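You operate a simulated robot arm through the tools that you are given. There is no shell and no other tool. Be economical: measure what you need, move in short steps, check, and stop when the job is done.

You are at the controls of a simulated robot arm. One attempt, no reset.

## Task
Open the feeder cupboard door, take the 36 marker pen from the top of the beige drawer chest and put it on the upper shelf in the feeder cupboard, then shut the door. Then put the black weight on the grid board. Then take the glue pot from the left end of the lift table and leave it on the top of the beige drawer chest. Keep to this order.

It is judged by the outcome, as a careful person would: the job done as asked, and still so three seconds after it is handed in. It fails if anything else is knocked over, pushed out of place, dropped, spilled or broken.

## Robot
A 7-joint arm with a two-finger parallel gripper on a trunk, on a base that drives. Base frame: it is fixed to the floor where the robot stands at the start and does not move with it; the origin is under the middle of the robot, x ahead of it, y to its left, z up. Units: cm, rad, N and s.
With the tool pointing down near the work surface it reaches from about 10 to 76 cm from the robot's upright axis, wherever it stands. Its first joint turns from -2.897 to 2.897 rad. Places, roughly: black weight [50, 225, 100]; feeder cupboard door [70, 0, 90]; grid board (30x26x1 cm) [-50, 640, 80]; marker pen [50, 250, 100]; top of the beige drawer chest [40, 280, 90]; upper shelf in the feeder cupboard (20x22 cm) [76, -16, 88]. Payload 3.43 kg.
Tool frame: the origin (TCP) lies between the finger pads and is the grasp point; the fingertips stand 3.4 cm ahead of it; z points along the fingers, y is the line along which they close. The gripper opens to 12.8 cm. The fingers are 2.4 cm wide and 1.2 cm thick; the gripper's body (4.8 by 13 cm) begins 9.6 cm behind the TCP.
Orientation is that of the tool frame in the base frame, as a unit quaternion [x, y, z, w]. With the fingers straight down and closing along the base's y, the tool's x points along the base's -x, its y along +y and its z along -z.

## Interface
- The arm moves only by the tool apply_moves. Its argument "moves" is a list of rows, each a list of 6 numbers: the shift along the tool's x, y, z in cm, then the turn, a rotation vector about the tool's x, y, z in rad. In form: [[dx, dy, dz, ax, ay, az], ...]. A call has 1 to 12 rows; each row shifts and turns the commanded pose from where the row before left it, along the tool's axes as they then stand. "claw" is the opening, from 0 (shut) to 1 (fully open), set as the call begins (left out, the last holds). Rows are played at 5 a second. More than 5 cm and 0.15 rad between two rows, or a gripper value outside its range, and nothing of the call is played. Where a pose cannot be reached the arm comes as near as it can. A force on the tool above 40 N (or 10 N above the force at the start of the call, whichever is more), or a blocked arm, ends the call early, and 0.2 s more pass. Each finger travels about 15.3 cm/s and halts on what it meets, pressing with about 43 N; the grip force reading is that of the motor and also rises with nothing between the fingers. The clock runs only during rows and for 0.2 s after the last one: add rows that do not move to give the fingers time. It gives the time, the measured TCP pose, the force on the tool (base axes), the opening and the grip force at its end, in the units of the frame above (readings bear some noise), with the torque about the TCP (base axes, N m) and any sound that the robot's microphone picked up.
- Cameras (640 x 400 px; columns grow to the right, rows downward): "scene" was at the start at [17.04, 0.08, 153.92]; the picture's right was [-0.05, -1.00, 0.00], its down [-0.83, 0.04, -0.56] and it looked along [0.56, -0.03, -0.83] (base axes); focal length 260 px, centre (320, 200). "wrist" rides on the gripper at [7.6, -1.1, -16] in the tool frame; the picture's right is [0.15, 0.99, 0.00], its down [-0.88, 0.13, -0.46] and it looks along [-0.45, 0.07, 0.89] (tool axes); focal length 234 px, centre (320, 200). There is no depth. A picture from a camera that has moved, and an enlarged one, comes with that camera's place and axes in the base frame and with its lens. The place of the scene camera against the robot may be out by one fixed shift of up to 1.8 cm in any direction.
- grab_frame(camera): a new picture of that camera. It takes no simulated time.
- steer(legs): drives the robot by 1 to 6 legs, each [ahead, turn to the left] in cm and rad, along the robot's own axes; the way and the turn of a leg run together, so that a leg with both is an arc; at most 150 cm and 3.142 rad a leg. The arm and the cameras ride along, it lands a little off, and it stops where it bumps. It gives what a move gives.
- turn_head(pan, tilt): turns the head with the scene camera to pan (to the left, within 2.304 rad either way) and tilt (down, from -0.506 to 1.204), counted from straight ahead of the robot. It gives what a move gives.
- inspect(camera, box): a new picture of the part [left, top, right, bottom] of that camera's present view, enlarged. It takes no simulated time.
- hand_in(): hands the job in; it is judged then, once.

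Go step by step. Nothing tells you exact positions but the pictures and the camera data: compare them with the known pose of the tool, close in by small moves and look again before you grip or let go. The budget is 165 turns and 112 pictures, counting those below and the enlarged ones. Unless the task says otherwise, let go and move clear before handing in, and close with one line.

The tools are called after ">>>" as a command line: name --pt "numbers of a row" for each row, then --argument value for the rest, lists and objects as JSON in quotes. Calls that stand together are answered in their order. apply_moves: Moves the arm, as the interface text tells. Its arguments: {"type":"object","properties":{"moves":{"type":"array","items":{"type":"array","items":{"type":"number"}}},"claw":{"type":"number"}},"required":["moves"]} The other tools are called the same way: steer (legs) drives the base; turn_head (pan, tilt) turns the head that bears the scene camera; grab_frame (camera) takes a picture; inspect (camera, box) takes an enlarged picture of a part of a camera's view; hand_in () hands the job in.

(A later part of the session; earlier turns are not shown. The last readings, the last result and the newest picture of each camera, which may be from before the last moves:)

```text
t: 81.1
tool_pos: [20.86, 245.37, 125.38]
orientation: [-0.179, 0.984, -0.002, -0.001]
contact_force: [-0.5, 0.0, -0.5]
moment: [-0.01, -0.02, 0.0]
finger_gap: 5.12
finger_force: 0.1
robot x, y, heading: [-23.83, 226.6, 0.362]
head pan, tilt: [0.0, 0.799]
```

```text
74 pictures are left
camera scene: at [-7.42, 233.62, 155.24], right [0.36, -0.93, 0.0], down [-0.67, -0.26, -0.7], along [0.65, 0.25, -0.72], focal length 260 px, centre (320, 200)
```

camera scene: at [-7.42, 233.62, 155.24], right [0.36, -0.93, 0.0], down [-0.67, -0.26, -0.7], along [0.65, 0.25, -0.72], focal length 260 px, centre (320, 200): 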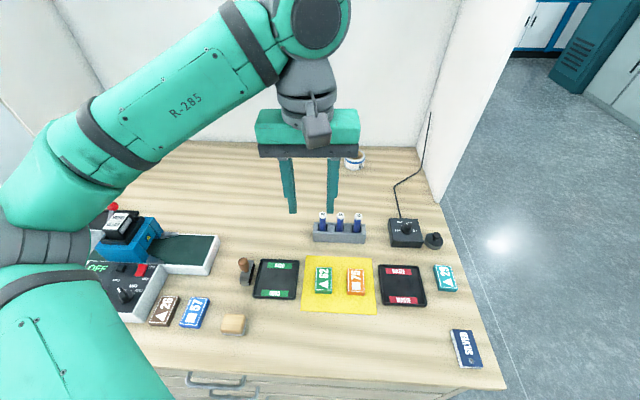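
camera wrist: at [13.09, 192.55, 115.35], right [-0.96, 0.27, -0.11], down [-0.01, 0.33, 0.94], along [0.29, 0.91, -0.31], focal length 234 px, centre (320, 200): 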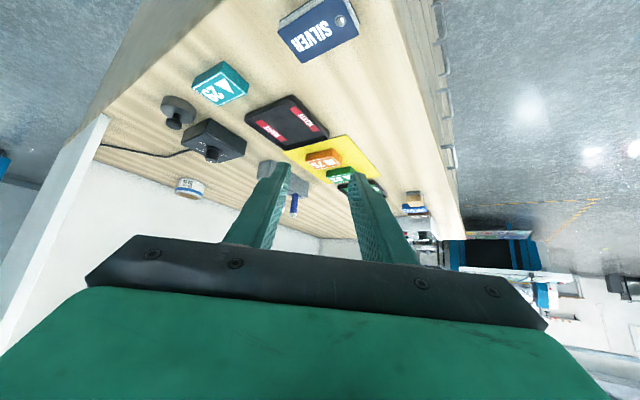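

I'm now in front of the chest, with the pens ahead and the gripper over them. I zoom to measure the pens against the fingers.

>>> inspect --camera "scene" --box '[280, 180, 380, 250]'

>>> grab_frame --camera "wrist"

```text
5.71 times, centred on (330, 215) of scene
camera zoom: at [-7.42, 233.62, 155.24], right [0.36, -0.93, 0.0], down [-0.67, -0.26, -0.7], along [0.65, 0.25, -0.72], focal length 1489 px, centre (263, 114)
```

zoom: 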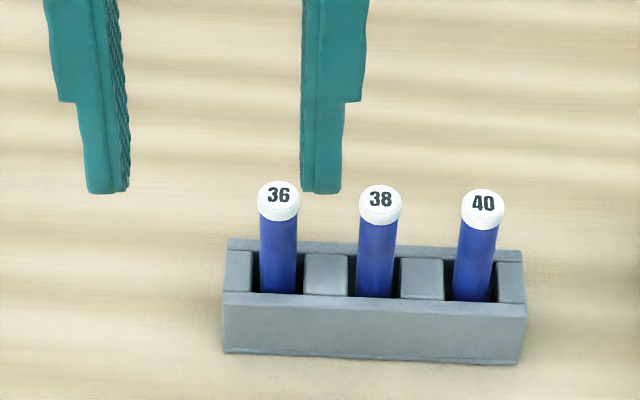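

```text
72 pictures are left
camera wrist: at [14.08, 241.67, 141.39], right [-0.49, 0.87, 0.0], down [0.78, 0.44, 0.45], along [0.4, 0.22, -0.89], focal length 234 px, centre (320, 200)
```

wrist: 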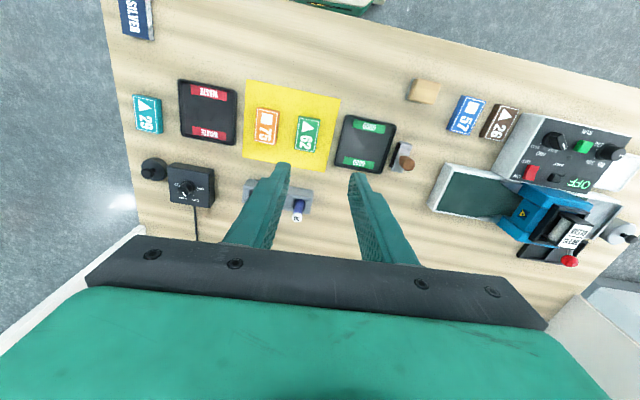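

Triangulated, pen 36's cap top is at about (37.8, 250, 100.2): 17.7 cm further ahead and 2.2 cm right of the tool. I turn the tool 90° so the fingers straddle the holder without touching pen 38.

>>> apply_moves --pt "0 0 0 0 0 0.143" --pt "0 0 0 0 0 0.143" --pt "0 0 0 0 0 0.143" --pt "0 0 0 0 0 0.143" --pt "0 0 0 0 0 0.143" --pt "0 0 0 0 0 0.143" --pt "0 0 0 0 0 0.143" --pt "0 0 0 0 0 0.143" --pt "0 0 0 0 0 0.143" --pt "0 0 0 0 0 0.143" --pt "0 0 0 0 0 0.141"

>>> apply_moves --pt "-0.5 3.5 2 0 0 0" --pt "-0.5 3.5 2 0 0 0" --pt "-0.5 3.5 2 0 0 0" --pt "-0.5 3.5 2 0 0 0" --pt "-0.2 3.7 2 0 0 0" --pt "0 0 0 0 0 0"

>>> inspect --camera "scene" --box '[280, 130, 400, 250]'

>>> grab_frame --camera "wrist"

```text
t: 83.5
tool_pos: [20.67, 245.33, 125.47]
orientation: [0.57, 0.822, -0.002, 0.001]
contact_force: [0.3, 0.3, 0.2]
moment: [-0.02, 0.01, 0.01]
finger_gap: 5.12
finger_force: 0.0
robot x, y, heading: [-24.48, 226.52, 0.368]
head pan, tilt: [0.0, 0.799]
```

```text
t: 84.9
tool_pos: [37.88, 249.77, 115.34]
orientation: [0.568, 0.823, -0.001, 0.001]
contact_force: [0.0, 0.2, 1.1]
moment: [0.01, 0.03, 0.01]
finger_gap: 5.14
finger_force: 0.1
robot x, y, heading: [-24.4, 226.63, 0.365]
head pan, tilt: [0.0, 0.799]
```

```text
3.33 times, centred on (340, 190) of scene
camera zoom: at [-7.41, 233.62, 155.25], right [0.36, -0.93, 0.0], down [-0.67, -0.26, -0.7], along [0.65, 0.25, -0.72], focal length 868 px, centre (253, 233)
```

zoom: 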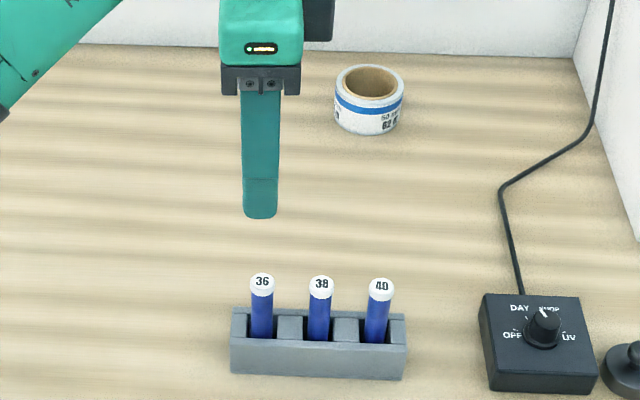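

```text
70 pictures are left
camera wrist: at [34.18, 256.54, 131.19], right [0.87, 0.49, 0.0], down [0.43, -0.78, 0.46], along [0.22, -0.4, -0.89], focal length 234 px, centre (320, 200)
```

wrist: 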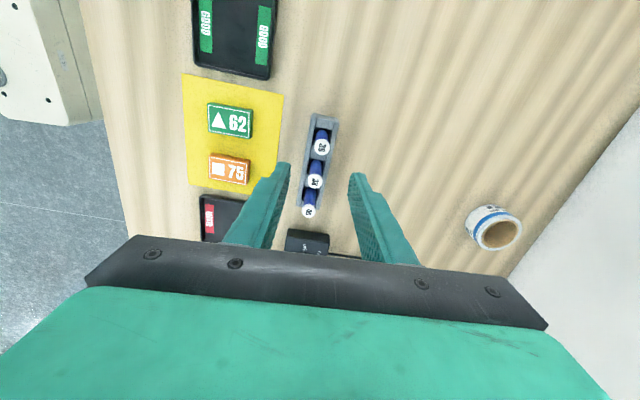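

Both cameras show the tool right above pen 36. I descend in steps.

>>> apply_moves --pt "-0.1 0 3 0 0 0" --pt "0 0 3 0 0 0" --pt "0 0 3 0 0 0" --pt "0 0 3 0 0 0" --pt "0 0 0 0 0 0"

>>> inspect --camera "scene" --box '[280, 160, 380, 250]'

>>> inspect --camera "wrist" --box '[220, 100, 440, 260]'

```text
t: 86.1
tool_pos: [38.01, 249.46, 103.34]
orientation: [0.569, 0.823, -0.002, 0.001]
contact_force: [-0.5, 0.4, -0.2]
moment: [-0.02, 0.0, 0.02]
finger_gap: 5.13
finger_force: 0.2
robot x, y, heading: [-23.96, 226.6, 0.364]
head pan, tilt: [0.0, 0.799]
```

```text
4.44 times, centred on (330, 205) of scene
camera zoom: at [-7.41, 233.62, 155.25], right [0.36, -0.93, 0.0], down [-0.67, -0.26, -0.7], along [0.65, 0.25, -0.72], focal length 1158 px, centre (276, 178)
```

zoom: 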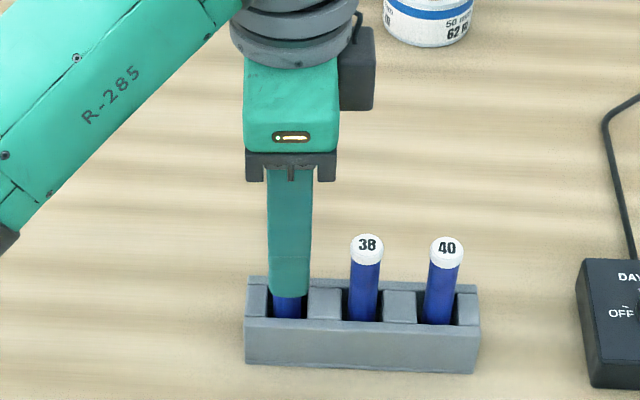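

```text
2.50 times, centred on (330, 180) of wrist
camera zoom: at [34.26, 256.21, 119.31], right [0.87, 0.49, 0.0], down [0.43, -0.78, 0.46], along [0.22, -0.4, -0.89], focal length 585 px, centre (295, 250)
```

zoom: 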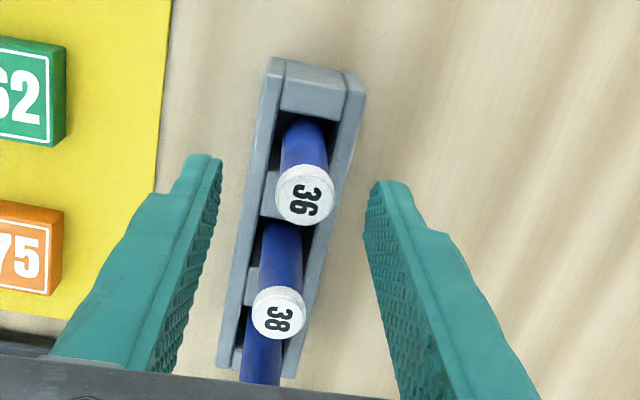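

Well centred. I lower 5 cm more and close.

>>> apply_moves --pt "0 0.2 2.5 0 0 0" --pt "0 0 2.3 0 0 0" --pt "0 0 0 0 0 0"

>>> apply_moves --pt "0 0 0 0 0 0" --pt "0 0 0 0 0 0" --pt "0 0 0 0 0 0" --claw 0.0

>>> inspect --camera "wrist" --box '[220, 100, 440, 260]'

```text
t: 86.9
tool_pos: [38.32, 249.38, 98.65]
orientation: [0.568, 0.823, -0.002, 0.001]
contact_force: [-0.1, 1.2, -0.2]
moment: [0.0, 0.01, -0.01]
finger_gap: 5.13
finger_force: 0.0
robot x, y, heading: [-24.38, 226.68, 0.367]
head pan, tilt: [0.0, 0.799]
```

```text
t: 87.7
tool_pos: [38.29, 249.44, 98.76]
orientation: [0.567, 0.824, -0.001, 0.001]
contact_force: [0.1, -0.3, 0.3]
moment: [0.05, -0.02, -0.02]
finger_gap: 1.8
finger_force: 43.4
robot x, y, heading: [-24.35, 226.78, 0.361]
head pan, tilt: [0.0, 0.799]
```

```text
2.50 times, centred on (330, 180) of wrist
camera zoom: at [34.58, 256.13, 114.64], right [0.87, 0.49, 0.0], down [0.43, -0.78, 0.46], along [0.22, -0.4, -0.89], focal length 585 px, centre (295, 250)
```

zoom: 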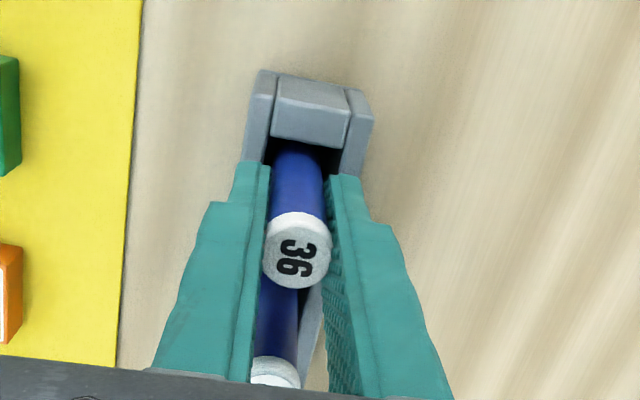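

Pen 36 is held (gap 1.8). I lift it straight up and check.

>>> apply_moves --pt "0 0 -2 0 0 0" --pt "0 0 -2.5 0 0 0" --pt "0 0 -3 0 0 0" --pt "0 0 -4 0 0 0" --pt "0 0 -4 0 0 0" --pt "0 0 -4 0 0 0" --pt "0 0 -4 0 0 0" --pt "0 0 -3 0 0 0"

>>> inspect --camera "scene" --box '[260, 60, 420, 250]'

```text
t: 89.5
tool_pos: [38.37, 249.42, 125.13]
orientation: [0.568, 0.823, -0.001, 0.001]
contact_force: [0.1, -0.4, -0.6]
moment: [-0.02, 0.0, -0.03]
finger_gap: 1.81
finger_force: 42.7
robot x, y, heading: [-24.27, 226.8, 0.364]
head pan, tilt: [0.0, 0.799]
```

```text
2.11 times, centred on (340, 155) of scene
camera zoom: at [-7.39, 233.64, 155.24], right [0.36, -0.93, 0.0], down [-0.67, -0.26, -0.7], along [0.65, 0.25, -0.72], focal length 548 px, centre (278, 295)
```

zoom: 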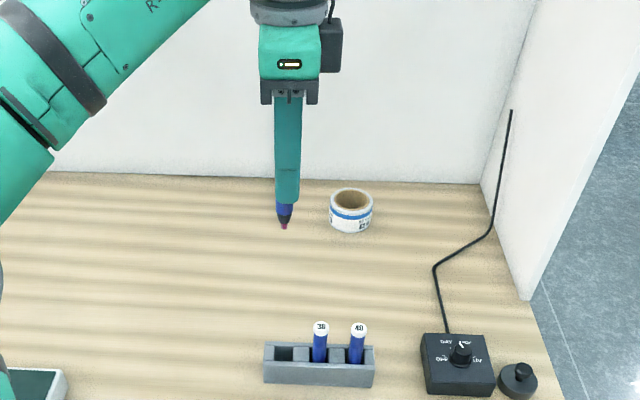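

Pen is lifted and clean. I retract, turn the tool back, and drive back toward the cupboard's front.

>>> apply_moves --pt "0 -4 0 0 0 0" --pt "0 -4 0 0 0 0" --pt "0 -4 0 0 0 0" --pt "0 -4 0 0 0 0" --pt "0 -2 0 0 0 0"

>>> steer --legs '[[-30, 0], [0, -1.34], [146, 0], [0, -0.154]]'

>>> apply_moves --pt "0 0 0 0 0 -0.143" --pt "0 0 0 0 0 -0.143" --pt "0 0 0 0 0 -0.143" --pt "0 0 0 0 0 -0.143" --pt "0 0 0 0 0 -0.143" --pt "0 0 0 0 0 -0.143" --pt "0 0 0 0 0 -0.143" --pt "0 0 0 0 0 -0.143" --pt "0 0 0 0 0 -0.143" --pt "0 0 0 0 0 -0.143" --pt "0 0 0 0 0 -0.141"

>>> apply_moves --pt "0 0 0 0 -0.143 0" --pt "0 0 0 0 -0.143 0" --pt "0 0 0 0 -0.143 0" --pt "0 0 0 0 -0.143 0" --pt "0 0 0 0 -0.143 0" --pt "0 0 0 0 -0.143 0" --pt "0 0 0 0 -0.143 0" --pt "0 0 0 0 -0.143 0" --pt "0 0 0 0 -0.143 0" --pt "0 0 0 0 -0.143 0" --pt "0 0 0 0 -0.141 0"

>>> grab_frame --camera "scene"

```text
t: 90.7
tool_pos: [21.65, 243.27, 125.29]
orientation: [0.568, 0.823, 0.0, 0.002]
contact_force: [0.6, 0.1, 0.4]
moment: [0.02, 0.05, -0.04]
finger_gap: 1.82
finger_force: 42.7
robot x, y, heading: [-24.37, 226.65, 0.363]
head pan, tilt: [0.0, 0.799]
```

```text
t: 104.1
tool_pos: [48.08, 47.76, 125.18]
orientation: [0.978, 0.21, -0.002, 0.0]
contact_force: [-0.5, -0.2, -0.5]
moment: [0.0, -0.02, -0.01]
finger_gap: 1.8
finger_force: 42.8
robot x, y, heading: [29.27, 92.76, -1.147]
head pan, tilt: [0.0, 0.799]
```

```text
t: 106.5
tool_pos: [48.17, 47.66, 125.25]
orientation: [0.541, 0.841, -0.001, -0.002]
contact_force: [-0.3, -0.2, 0.2]
moment: [0.02, 0.05, -0.01]
finger_gap: 1.83
finger_force: 42.8
robot x, y, heading: [28.88, 92.59, -1.147]
head pan, tilt: [0.0, 0.799]
```

```text
t: 108.9
tool_pos: [52.91, 35.93, 132.57]
orientation: [0.383, 0.594, -0.386, 0.593]
contact_force: [-0.3, -0.3, -0.1]
moment: [0.0, 0.02, 0.04]
finger_gap: 1.79
finger_force: 43.0
out of reach, approached as far as the arm can: row 6, 7, 8, 9, 10, 11
robot x, y, heading: [28.89, 92.68, -1.141]
head pan, tilt: [0.0, 0.799]
```

```text
65 pictures are left
camera scene: at [35.85, 76.13, 155.25], right [-0.91, -0.41, 0.0], down [-0.3, 0.65, -0.7], along [0.29, -0.64, -0.72], focal length 260 px, centre (320, 200)
```

scene: 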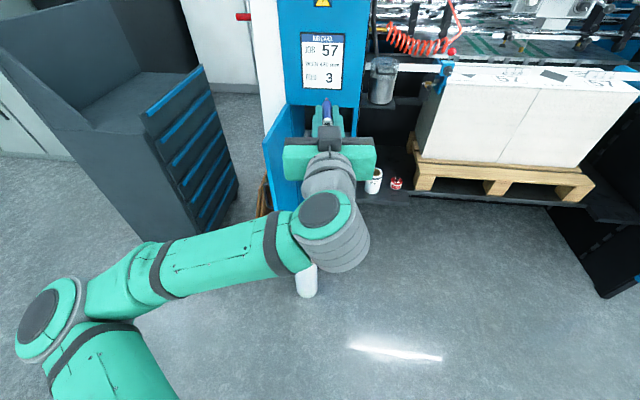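

The pen now points straight ahead. I lower toward shelf height while still outside the cupboard.

>>> apply_moves --pt "4 0 0 0 0 0" --pt "4 0 0 0 0 0" --pt "4 0 0 0 0 0" --pt "4 0 0 0 0 0" --pt "4 0 0 0 0 0" --pt "4 0 0 0 0 0" --pt "4 0 0 0 0 0" --pt "0 0 0 0 0 0"

>>> grab_frame --camera "scene"

>>> grab_frame --camera "wrist"

```text
t: 110.7
tool_pos: [53.24, 34.86, 104.63]
orientation: [0.383, 0.595, -0.385, 0.593]
contact_force: [0.2, -0.4, -0.4]
moment: [0.0, 0.02, 0.04]
finger_gap: 1.8
finger_force: 42.5
out of reach, approached as far as the arm can: row 1, 2
robot x, y, heading: [28.84, 92.46, -1.145]
head pan, tilt: [0.0, 0.799]
```

```text
64 pictures are left
camera scene: at [35.85, 76.12, 155.25], right [-0.91, -0.41, 0.0], down [-0.3, 0.65, -0.7], along [0.29, -0.64, -0.72], focal length 260 px, centre (320, 200)
```

scene: 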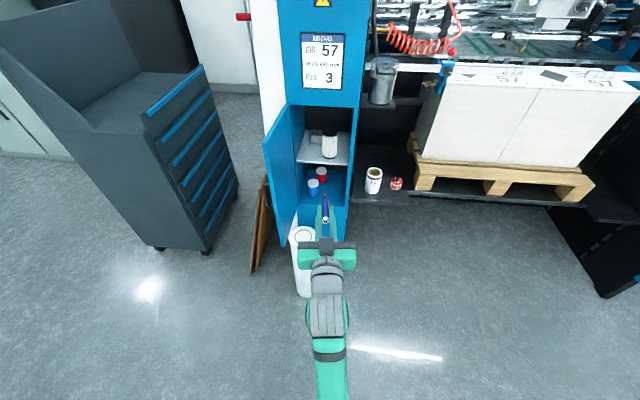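

```text
63 pictures are left
camera wrist: at [45.66, 49.06, 97.11], right [0.9, 0.41, -0.15], down [-0.07, 0.47, 0.88], along [0.43, -0.78, 0.45], focal length 234 px, centre (320, 200)
```

wrist: 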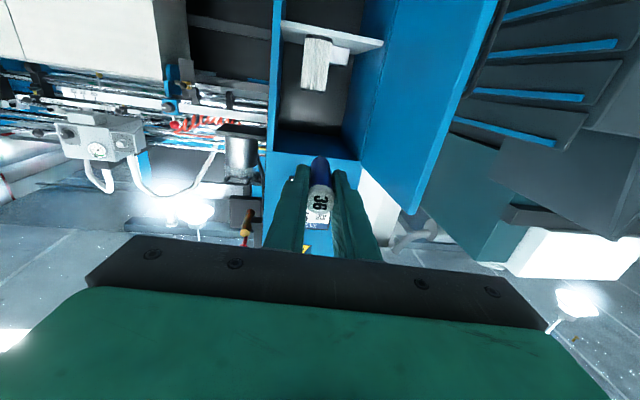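

The shelf is visible from the wrist too. I zoom there to measure its surface height.

>>> inspect --camera "wrist" --box '[250, 0, 410, 110]'

>>> inspect --camera "scene" --box '[255, 95, 375, 245]'

```text
3.64 times, centred on (330, 55) of wrist
camera zoom: at [45.66, 49.06, 97.11], right [0.9, 0.41, -0.15], down [-0.07, 0.47, 0.88], along [0.43, -0.78, 0.45], focal length 852 px, centre (284, 727)
```

zoom: 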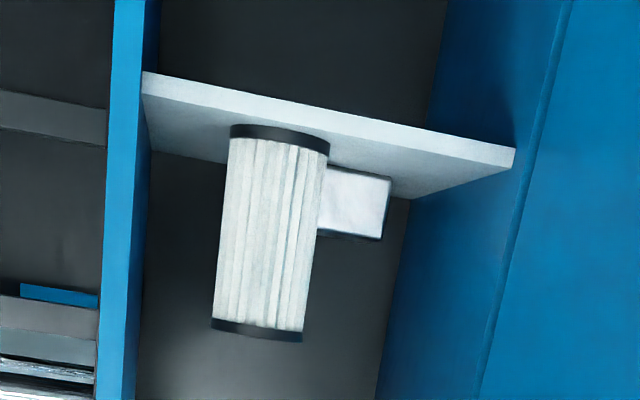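

```text
2.67 times, centred on (315, 170) of scene
camera zoom: at [35.85, 76.12, 155.25], right [-0.91, -0.41, 0.0], down [-0.3, 0.65, -0.7], along [0.29, -0.64, -0.72], focal length 695 px, centre (333, 280)
```

zoom: 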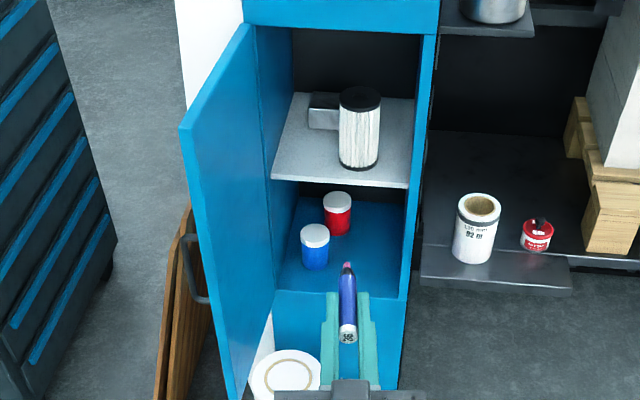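

The shelf surface is near z 88.5–89, with a clear lane left of the filter. I lower to z 94, shift 5 cm left, and drive 28 cm nearer.

>>> apply_moves --pt "3.5 1.7 0 0 0 0" --pt "3.5 1.7 0 0 0 0" --pt "3.2 1.7 0 0 0 0" --pt "0 0 0 0 0 0"

>>> steer --legs '[[28, 0]]'

>>> grab_frame --camera "scene"

>>> inspect --camera "wrist" --box '[200, 0, 480, 200]'

```text
t: 111.7
tool_pos: [57.8, 37.11, 94.42]
orientation: [0.383, 0.595, -0.385, 0.593]
contact_force: [0.5, 0.9, -0.2]
moment: [0.02, 0.01, 0.01]
finger_gap: 1.8
finger_force: 43.1
robot x, y, heading: [28.69, 92.55, -1.145]
head pan, tilt: [0.0, 0.799]
```

```text
t: 113.6
tool_pos: [69.49, 11.07, 94.42]
orientation: [0.382, 0.595, -0.384, 0.593]
contact_force: [1.1, 0.2, 0.0]
moment: [0.0, -0.04, 0.03]
finger_gap: 1.82
finger_force: 43.2
robot x, y, heading: [40.48, 66.57, -1.143]
head pan, tilt: [0.0, 0.799]
```

```text
60 pictures are left
camera scene: at [47.61, 50.11, 155.25], right [-0.91, -0.41, 0.0], down [-0.3, 0.65, -0.7], along [0.29, -0.64, -0.72], focal length 260 px, centre (320, 200)
```

scene: 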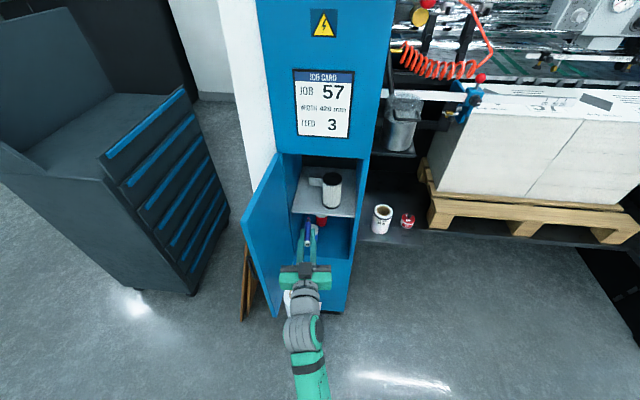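

```text
2.00 times, centred on (340, 100) of wrist
camera zoom: at [61.96, 25.15, 86.87], right [0.9, 0.41, -0.15], down [-0.07, 0.47, 0.88], along [0.43, -0.78, 0.45], focal length 468 px, centre (280, 400)
```

zoom: 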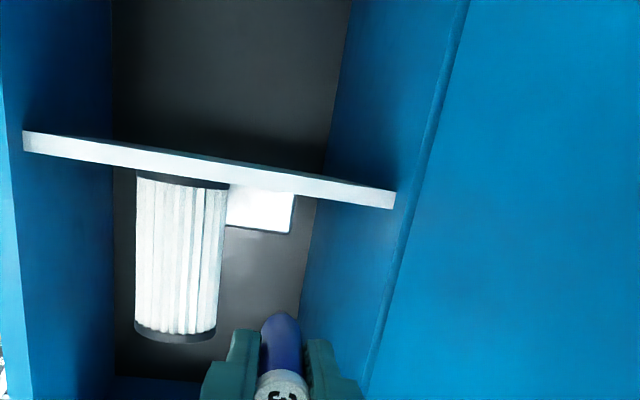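

From the level wrist view the shelf top is about z 88.4. I zoom the scene view to check the lane and door clearance.

>>> inspect --camera "scene" --box '[240, 150, 380, 320]'

```text
2.35 times, centred on (310, 235) of scene
camera zoom: at [47.61, 50.11, 155.25], right [-0.91, -0.41, 0.0], down [-0.3, 0.65, -0.7], along [0.29, -0.64, -0.72], focal length 613 px, centre (344, 118)
```

zoom: 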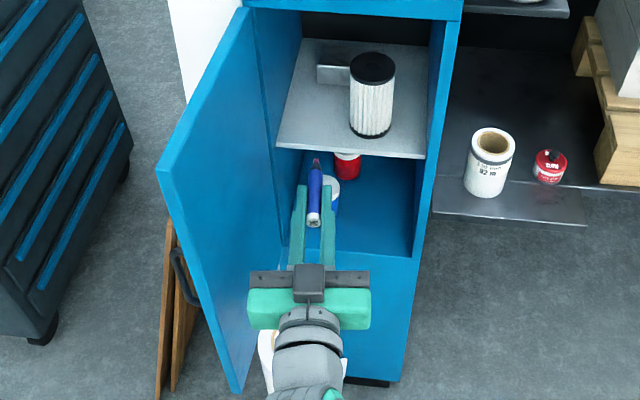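

Clearances look fine (about 2 cm or more to the door, 5 cm to the filter). I drive 9 cm in, then advance with the arm and lower.

>>> steer --legs '[[9, 0]]'

>>> apply_moves --pt "0 0 1.5 0 0 0" --pt "0 0 1.5 0 0 0" --pt "0 0 1.5 0 0 0" --pt "0 0 0 0 0 0"

>>> inspect --camera "scene" --box '[240, 150, 380, 320]'

>>> inspect --camera "wrist" --box '[160, 0, 520, 260]'

```text
t: 114.7
tool_pos: [73.33, 2.99, 94.44]
orientation: [0.383, 0.595, -0.384, 0.593]
contact_force: [-0.5, 0.1, 0.5]
moment: [0.04, 0.0, 0.0]
finger_gap: 1.8
finger_force: 42.9
robot x, y, heading: [44.4, 58.78, -1.145]
head pan, tilt: [0.0, 0.799]
```

```text
t: 115.7
tool_pos: [75.17, -1.11, 94.47]
orientation: [0.382, 0.595, -0.384, 0.593]
contact_force: [0.1, -0.1, -0.1]
moment: [0.03, -0.01, 0.0]
finger_gap: 1.81
finger_force: 43.3
robot x, y, heading: [44.22, 58.25, -1.144]
head pan, tilt: [0.0, 0.799]
```

```text
2.35 times, centred on (310, 235) of scene
camera zoom: at [51.37, 41.88, 155.25], right [-0.91, -0.41, 0.0], down [-0.3, 0.65, -0.7], along [0.29, -0.63, -0.72], focal length 613 px, centre (344, 118)
```

zoom: 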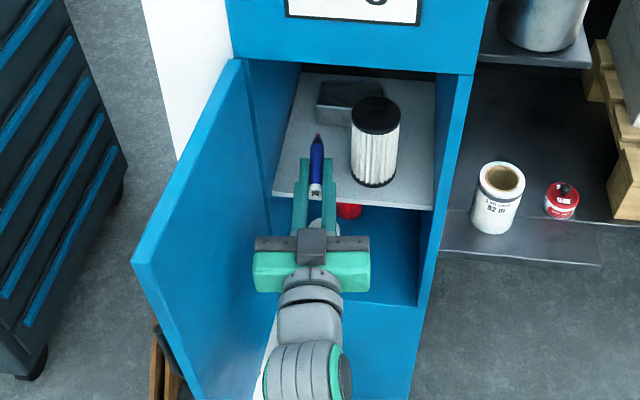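

```text
1.54 times, centred on (340, 130) of wrist
camera zoom: at [67.54, 12.87, 86.84], right [0.9, 0.41, -0.15], down [-0.07, 0.47, 0.88], along [0.43, -0.78, 0.45], focal length 360 px, centre (289, 308)
```

zoom: 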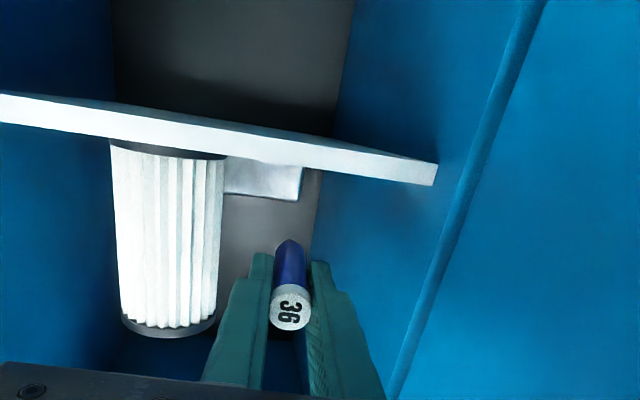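

The pen is in the lane, with the TCP about level with the shelf's front edge. I advance 3.2 cm and lower to z 90.

>>> apply_moves --pt "0 0 1.6 0 0 0" --pt "0 0 1.6 0 0 0" --pt "1.5 0 0 0 0 0" --pt "1.5 0 0 0 0 0" --pt "1.0 0 0 0 0 0" --pt "0 0 0 0 0 0"

>>> inspect --camera "scene" --box '[280, 150, 350, 235]'

>>> inspect --camera "wrist" --box '[220, 60, 460, 240]'

```text
t: 117.1
tool_pos: [76.71, -4.17, 90.29]
orientation: [0.382, 0.595, -0.383, 0.594]
contact_force: [0.2, -0.2, -1.0]
moment: [-0.01, 0.02, 0.0]
finger_gap: 1.79
finger_force: 42.8
robot x, y, heading: [44.26, 58.52, -1.142]
head pan, tilt: [0.0, 0.799]
```

```text
4.71 times, centred on (315, 192) of scene
camera zoom: at [51.37, 41.87, 155.25], right [-0.91, -0.41, 0.0], down [-0.3, 0.65, -0.7], along [0.29, -0.63, -0.72], focal length 1226 px, centre (344, 235)
```

zoom: 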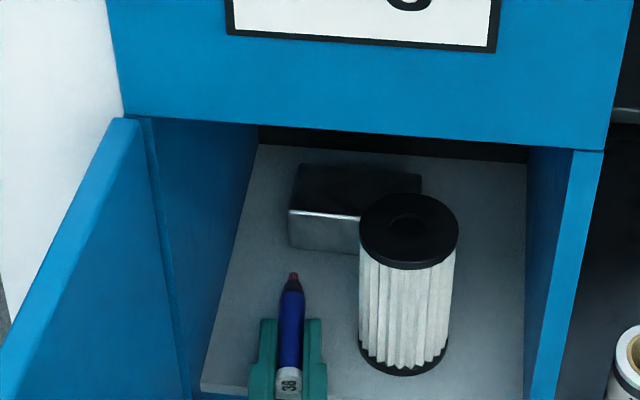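

```text
2.22 times, centred on (340, 150) of wrist
camera zoom: at [68.98, 10.0, 82.78], right [0.9, 0.41, -0.15], down [-0.07, 0.47, 0.88], along [0.43, -0.78, 0.45], focal length 520 px, centre (276, 311)
```

zoom: 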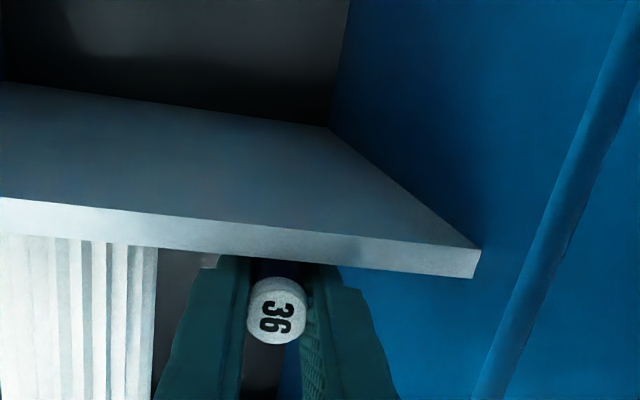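

Both views put the cap end right at the shelf's front edge, so I advance another 2.6 cm (the box behind leaves about 4 cm).

>>> apply_moves --pt "0 0 1.3 0 0 0" --pt "0 0 1.3 0 0 0" --pt "0 0 0 0 0 0"

>>> inspect --camera "scene" --box '[280, 155, 350, 240]'

>>> inspect --camera "wrist" --box '[220, 60, 460, 240]'

```text
t: 117.9
tool_pos: [77.76, -6.52, 90.4]
orientation: [0.382, 0.595, -0.384, 0.593]
contact_force: [0.6, 0.6, -0.2]
moment: [0.03, 0.07, -0.02]
finger_gap: 1.79
finger_force: 43.0
robot x, y, heading: [44.51, 58.5, -1.143]
head pan, tilt: [0.0, 0.799]
```

```text
4.71 times, centred on (315, 198) of scene
camera zoom: at [51.37, 41.88, 155.25], right [-0.91, -0.41, 0.0], down [-0.3, 0.65, -0.7], along [0.29, -0.63, -0.72], focal length 1226 px, centre (344, 212)
```

zoom: 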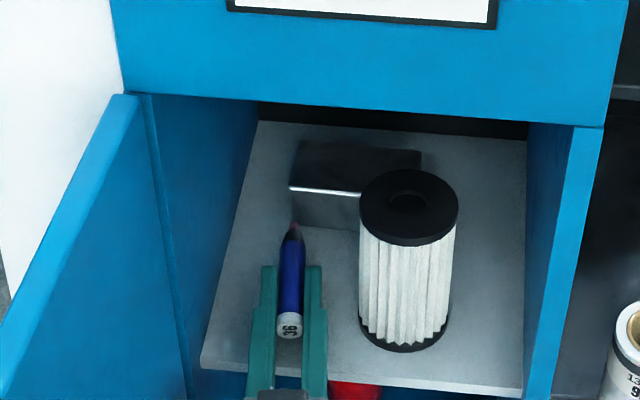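

```text
2.22 times, centred on (340, 150) of wrist
camera zoom: at [70.09, 7.58, 82.81], right [0.9, 0.41, -0.15], down [-0.07, 0.47, 0.88], along [0.43, -0.78, 0.45], focal length 520 px, centre (276, 311)
```

zoom: 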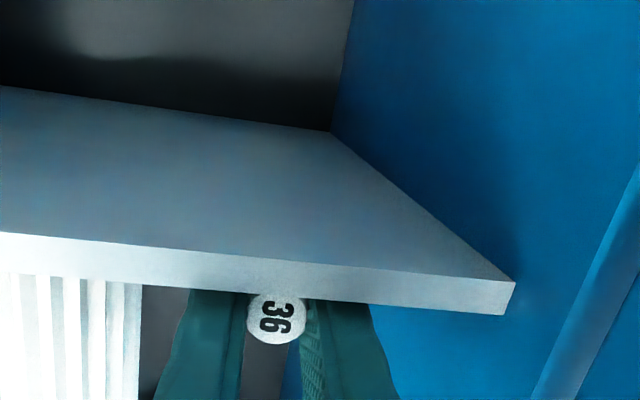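

Now the pen lies fully over the shelf, 3 cm inside the edge, short of the box. I lower 0.5 cm and open slightly.

>>> apply_moves --pt "0.3 0 0 0 0 0" --pt "0.3 0 0 0 0 0" --pt "0 0 0 0 0 0"

>>> apply_moves --pt "0 0 0 0 0 0" --pt "0 0 0 0 0 0" --pt "0 0 0 0 0 0" --claw 0.26

>>> inspect --camera "scene" --box '[280, 155, 350, 240]'

```text
t: 118.7
tool_pos: [77.77, -6.45, 89.81]
orientation: [0.384, 0.594, -0.385, 0.593]
contact_force: [-0.1, 0.1, 1.1]
moment: [0.06, -0.03, -0.02]
finger_gap: 1.79
finger_force: 43.2
robot x, y, heading: [44.11, 58.46, -1.147]
head pan, tilt: [0.0, 0.799]
```

```text
t: 119.5
tool_pos: [77.76, -6.47, 89.77]
orientation: [0.382, 0.595, -0.384, 0.593]
contact_force: [0.1, -2.0, 4.0]
moment: [0.11, -0.1, -0.01]
finger_gap: 3.3
finger_force: 0.1
robot x, y, heading: [44.07, 58.23, -1.143]
head pan, tilt: [0.0, 0.799]
```

```text
4.71 times, centred on (315, 198) of scene
camera zoom: at [51.37, 41.88, 155.25], right [-0.91, -0.41, 0.0], down [-0.3, 0.65, -0.7], along [0.29, -0.63, -0.72], focal length 1226 px, centre (344, 212)
```

zoom: 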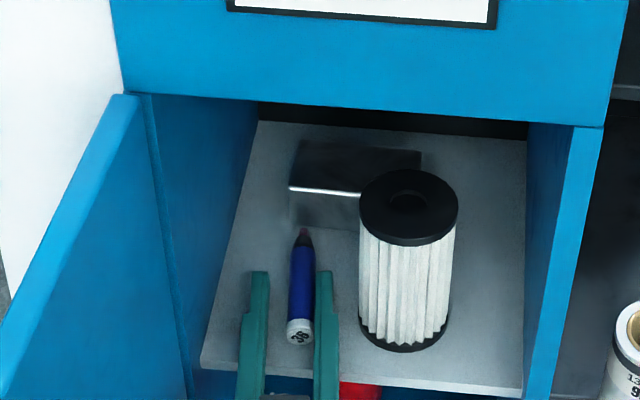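

The pen rests on the shelf between the fingers. I raise a touch, withdraw straight back, and reverse the base.

>>> apply_moves --pt "-0.3 0 -1 0 0 0" --pt "-0.2 0 -3 0 0 0" --pt "0 0 -3 0 0 0" --pt "0 0 -3 0 0 0" --pt "0 0 -2 0 0 0"

>>> steer --legs '[[-30, 0]]'

>>> apply_moves --pt "-1.5 2.3 0 0 0 0" --pt "-1.5 2.3 0 0 0 0" --pt "-1.5 2.3 0 0 0 0" --pt "-1.5 2.3 0 0 0 0" --pt "-1.5 2.3 0 0 0 0" --pt "-1.5 2.3 0 0 0 0" --pt "-1.5 2.3 0 0 0 0" --pt "-1.5 2.3 0 0 0 0" --pt "-1.5 2.3 0 0 0 0" --pt "-1.5 2.3 0 0 0 0" --claw 0.0

>>> grab_frame --camera "scene"

```text
t: 120.7
tool_pos: [72.69, 4.28, 90.2]
orientation: [0.383, 0.594, -0.384, 0.593]
contact_force: [-0.5, -0.4, -0.3]
moment: [0.0, 0.0, -0.02]
finger_gap: 3.31
finger_force: 0.0
robot x, y, heading: [44.7, 58.43, -1.145]
head pan, tilt: [0.0, 0.799]
```

```text
t: 122.8
tool_pos: [60.46, 30.89, 90.33]
orientation: [0.384, 0.594, -0.384, 0.593]
contact_force: [1.8, 0.3, 0.2]
moment: [0.01, 0.01, -0.01]
finger_gap: 3.34
finger_force: 0.1
robot x, y, heading: [32.38, 84.84, -1.15]
head pan, tilt: [0.0, 0.799]
```

```text
t: 125.0
tool_pos: [81.6, 40.29, 105.15]
orientation: [0.383, 0.595, -0.385, 0.592]
contact_force: [-0.7, -0.3, -0.7]
moment: [0.03, -0.02, 0.01]
finger_gap: 0.0
finger_force: 33.1
robot x, y, heading: [32.21, 85.08, -1.151]
head pan, tilt: [0.0, 0.799]
```

```text
50 pictures are left
camera scene: at [39.24, 68.55, 155.25], right [-0.91, -0.41, 0.0], down [-0.29, 0.65, -0.7], along [0.29, -0.64, -0.72], focal length 260 px, centre (320, 200)
```

scene: 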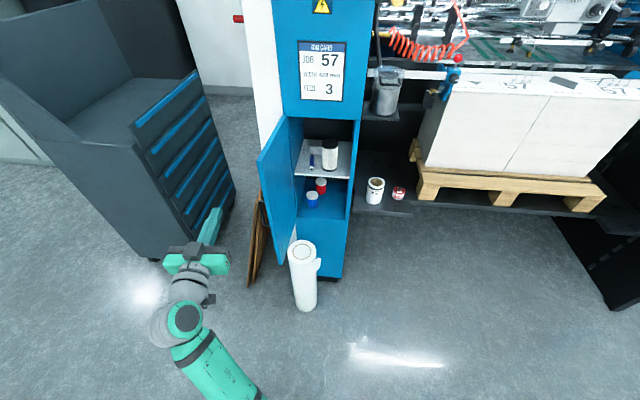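

The pen stays put, and the finger is left of the open door. I drive 16 cm forward so the finger overlaps the door edge on its outside.

>>> steer --legs '[[16, 0]]'

>>> grab_frame --camera "scene"

```text
t: 126.4
tool_pos: [88.09, 25.76, 105.11]
orientation: [0.384, 0.595, -0.385, 0.592]
contact_force: [-0.9, -0.7, 0.1]
moment: [0.04, 0.01, 0.0]
finger_gap: 0.0
finger_force: 33.4
robot x, y, heading: [38.71, 70.62, -1.151]
head pan, tilt: [0.0, 0.799]
```

```text
49 pictures are left
camera scene: at [45.77, 54.05, 155.25], right [-0.91, -0.41, 0.0], down [-0.29, 0.65, -0.7], along [0.29, -0.64, -0.72], focal length 260 px, centre (320, 200)
```

scene: 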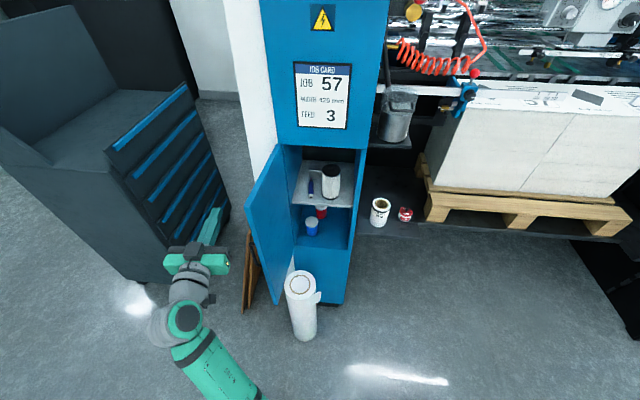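

The fingertip overlaps the outside of the door's free end. I sweep right to swing it partly shut.

>>> apply_moves --pt "0 -2.2 0 0 0 0" --pt "0 -2.2 0 0 0 0" --pt "0 -2.2 0 0 0 0" --pt "0 -2.2 0 0 0 0" --pt "0 -2.2 -0.5 0 0 0" --pt "0 -2.2 -0.5 0 0 0" --pt "0 -2.2 0 0 0 0" --pt "0 -2.2 0 0 0 0"

>>> grab_frame --camera "scene"

```text
t: 128.2
tool_pos: [71.8, 19.38, 105.21]
orientation: [0.383, 0.595, -0.384, 0.594]
contact_force: [0.4, -0.5, -0.6]
moment: [0.01, 0.01, 0.0]
finger_gap: 0.03
finger_force: 33.0
robot x, y, heading: [38.93, 70.7, -1.149]
head pan, tilt: [0.0, 0.799]
```

```text
48 pictures are left
camera scene: at [45.77, 54.05, 155.25], right [-0.91, -0.41, 0.0], down [-0.29, 0.65, -0.7], along [0.29, -0.64, -0.72], focal length 260 px, centre (320, 200)
```

scene: 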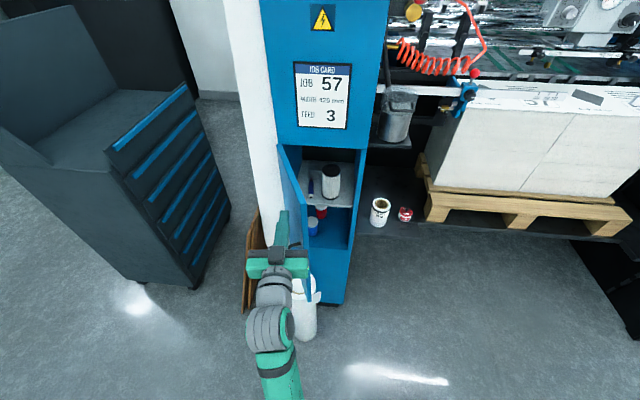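

The door follows. I keep along the arc.

>>> apply_moves --pt "0 -2.15 0.6 0 0 0" --pt "0 -2.15 0.6 0 0 0" --pt "0 -1.9 1.15 0 0 0" --pt "0 -1.9 1.15 0 0 0" --pt "0 -1.55 1.6 0 0 0" --pt "0 -1.55 1.6 0 0 0" --pt "0 0 0 0 0 0"

>>> grab_frame --camera "scene"

```text
t: 129.8
tool_pos: [64.17, 8.8, 105.12]
orientation: [0.382, 0.595, -0.384, 0.593]
contact_force: [0.8, -0.1, 0.4]
moment: [0.02, -0.01, 0.0]
finger_gap: 0.0
finger_force: 32.8
robot x, y, heading: [38.68, 70.73, -1.147]
head pan, tilt: [0.0, 0.799]
```

```text
47 pictures are left
camera scene: at [45.76, 54.05, 155.25], right [-0.91, -0.41, 0.0], down [-0.29, 0.65, -0.7], along [0.29, -0.64, -0.72], focal length 260 px, centre (320, 200)
```

scene: 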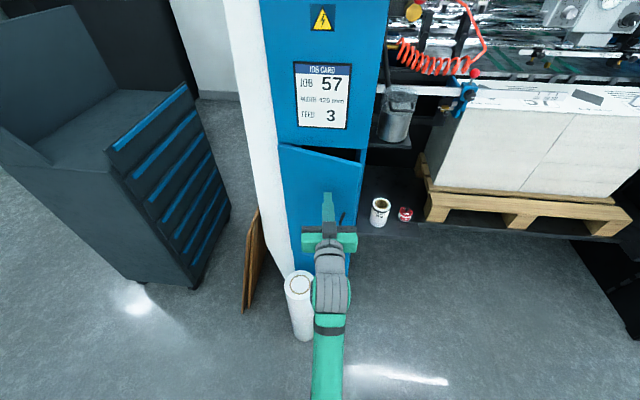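

Nearly shut. I push straight ahead until it stops.

>>> apply_moves --pt "0 -0.5 1.5 0 0 0" --pt "0 -0.3 1.5 0 0 0" --pt "0 -0.2 1.2 0 0 0" --pt "0 0 1.0 0 0 0" --pt "0 0 1.0 0 0 0" --pt "0 0 1.0 0 0 0" --pt "0 0 1.0 0 0 0" --pt "0 0 1.0 0 0 0" --pt "0 0 1.0 0 0 0"

>>> inspect --camera "scene" --box '[250, 130, 390, 290]'

```text
t: 131.3
tool_pos: [66.28, 1.6, 105.3]
orientation: [0.384, 0.595, -0.385, 0.592]
contact_force: [-7.5, 20.2, 0.0]
moment: [-0.01, 0.01, -0.21]
finger_gap: 0.0
finger_force: 33.2
robot x, y, heading: [38.74, 70.59, -1.143]
head pan, tilt: [0.0, 0.799]
stopped in row 7: the force on the tool passed its limit at 55 N (the readings are from after the stop); the commanded pose is now the measured one
```

```text
2.50 times, centred on (320, 210) of scene
camera zoom: at [45.72, 54.16, 155.26], right [-0.91, -0.41, 0.0], down [-0.29, 0.65, -0.7], along [0.29, -0.64, -0.72], focal length 651 px, centre (320, 175)
```

zoom: 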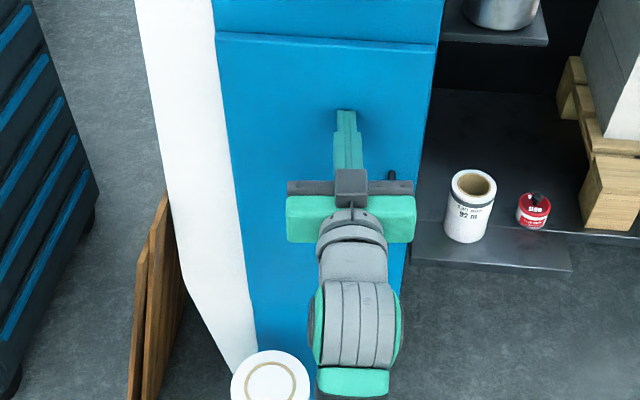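

The door is shut flush. I withdraw, return the tool to pointing down, and drive back to the chest for the black weight (about (46, 218)).

>>> apply_moves --pt "0 0 -3 0 0 0" --pt "0 0 -4 0 0 0" --pt "-2 0 -4 0 0 0"

>>> steer --legs '[[-25, 0]]'

>>> inspect --camera "scene" --box '[250, 80, 390, 290]'

>>> apply_moves --pt "0 0 0 0 0.143 0" --pt "0 0 0 0 0.143 0" --pt "0 0 0 0 0.143 0" --pt "0 0 0 0 0.143 0" --pt "0 0 0 0 0.143 0" --pt "0 0 0 0 0.143 0" --pt "0 0 0 0 0.143 0" --pt "0 0 0 0 0.143 0" --pt "0 0 0 0 0.143 0" --pt "0 0 0 0 0.143 0" --pt "0 0 0 0 0.141 0" --claw 0.6

>>> apply_moves --pt "0 0 -3 0 0 0" --pt "0 0 -3 0 0 0" --pt "0 0 -3 0 0 0" --pt "0 0 -3 0 0 0" --pt "0 0 -3 0 0 0" --pt "0 0 -3 0 0 0"

```text
t: 132.1
tool_pos: [61.71, 11.52, 107.35]
orientation: [0.383, 0.595, -0.384, 0.592]
contact_force: [0.8, -0.2, -0.2]
moment: [0.0, 0.0, 0.02]
finger_gap: 0.0
finger_force: 33.0
robot x, y, heading: [38.76, 70.56, -1.146]
head pan, tilt: [0.0, 0.799]
```

```text
t: 134.0
tool_pos: [51.41, 34.82, 107.31]
orientation: [0.384, 0.595, -0.385, 0.592]
contact_force: [-0.3, 0.3, 0.8]
moment: [0.01, -0.01, -0.02]
finger_gap: 0.01
finger_force: 33.2
robot x, y, heading: [28.38, 93.6, -1.145]
head pan, tilt: [0.0, 0.799]
```

```text
1.90 times, centred on (320, 185) of scene
camera zoom: at [35.32, 77.29, 155.25], right [-0.91, -0.41, 0.0], down [-0.29, 0.65, -0.7], along [0.29, -0.64, -0.72], focal length 496 px, centre (320, 229)
```

zoom: 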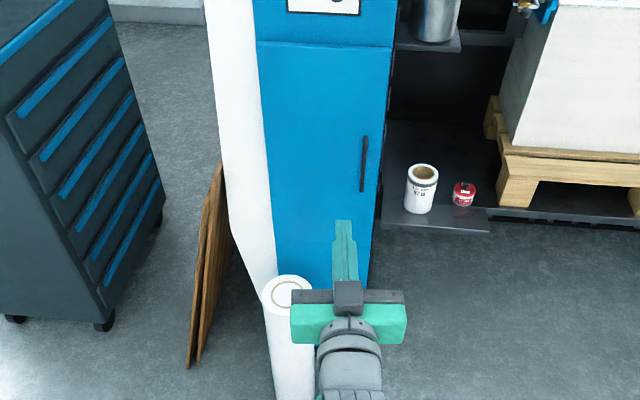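

```text
t: 136.4
tool_pos: [51.29, 34.74, 107.3]
orientation: [0.493, 0.765, -0.226, 0.346]
contact_force: [0.2, 0.4, 0.3]
moment: [-0.03, -0.01, 0.0]
finger_gap: 7.69
finger_force: 0.0
out of reach, approached as far as the arm can: row 6, 7, 8, 9, 10, 11
robot x, y, heading: [28.16, 93.72, -1.152]
head pan, tilt: [0.0, 0.799]
```

```text
t: 137.8
tool_pos: [47.0, 43.67, 120.46]
orientation: [0.495, 0.766, -0.225, 0.344]
contact_force: [0.0, -0.6, 0.0]
moment: [-0.01, -0.01, 0.0]
finger_gap: 7.67
finger_force: 0.0
out of reach, approached as far as the arm can: row 4, 5, 6
robot x, y, heading: [28.36, 94.13, -1.151]
head pan, tilt: [0.0, 0.799]
```

The door is shut and flush. The wrist pitch got stuck partway, so I finish it from this pose.

>>> apply_moves --pt "0 0 0 0 0.141 0" --pt "0 0 0 0 0.141 0" --pt "0 0 0 0 0.141 0" --pt "0 0 0 0 0.141 0" --pt "0 0 0 0 0.141 0" --pt "0 0 0 0 0.141 0" --pt "0 0 0 0 0 0"

```text
t: 139.4
tool_pos: [46.98, 43.59, 120.51]
orientation: [0.543, 0.84, -0.003, 0.001]
contact_force: [0.1, 0.6, 1.1]
moment: [0.01, -0.02, -0.03]
finger_gap: 7.68
finger_force: 0.1
robot x, y, heading: [28.72, 93.8, -1.15]
head pan, tilt: [0.0, 0.799]
```

>>> steer --legs '[[0, 3.137], [113, 0], [0, -1.629]]'

>>> grab_frame --camera "scene"

```text
t: 157.8
tool_pos: [41.62, 208.7, 120.53]
orientation: [-0.137, 0.991, -0.001, 0.003]
contact_force: [-0.2, -1.6, -0.6]
moment: [-0.02, -0.01, 0.0]
finger_gap: 7.69
finger_force: 0.1
robot x, y, heading: [-10.46, 198.32, 0.271]
head pan, tilt: [0.0, 0.799]
```

```text
44 pictures are left
camera scene: at [6.52, 203.18, 155.25], right [0.27, -0.96, 0.0], down [-0.69, -0.19, -0.7], along [0.67, 0.19, -0.72], focal length 260 px, centre (320, 200)
```

scene: 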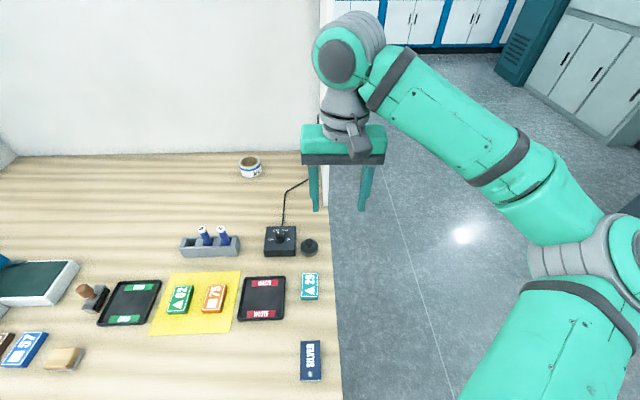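

The weight sits near the chest's right edge, just in front of the hutch's side panel. I zoom in on it.

>>> inspect --camera "scene" --box '[255, 170, 375, 270]'

>>> grab_frame --camera "wrist"

```text
4.00 times, centred on (315, 220) of scene
camera zoom: at [6.52, 203.18, 155.25], right [0.27, -0.96, 0.0], down [-0.69, -0.19, -0.7], along [0.67, 0.19, -0.72], focal length 1042 px, centre (340, 120)
```

zoom: 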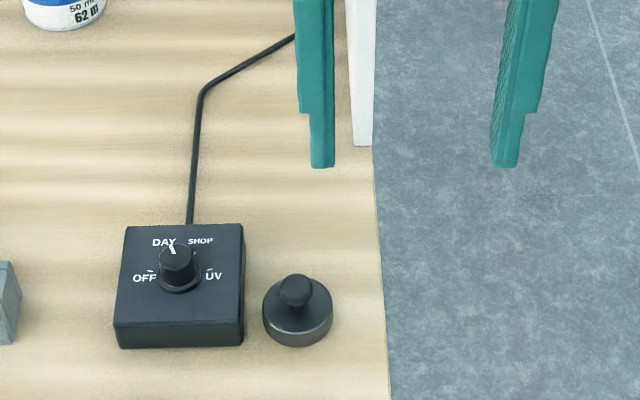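

```text
42 pictures are left
camera wrist: at [34.5, 205.67, 136.5], right [-0.41, 0.91, 0.0], down [0.81, 0.37, 0.46], along [0.42, 0.19, -0.89], focal length 234 px, centre (320, 200)
```

wrist: 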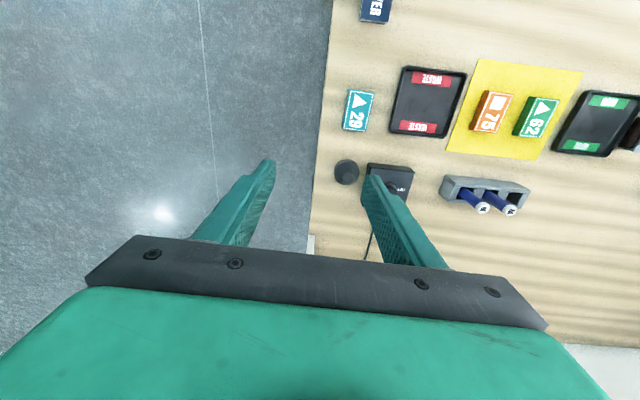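

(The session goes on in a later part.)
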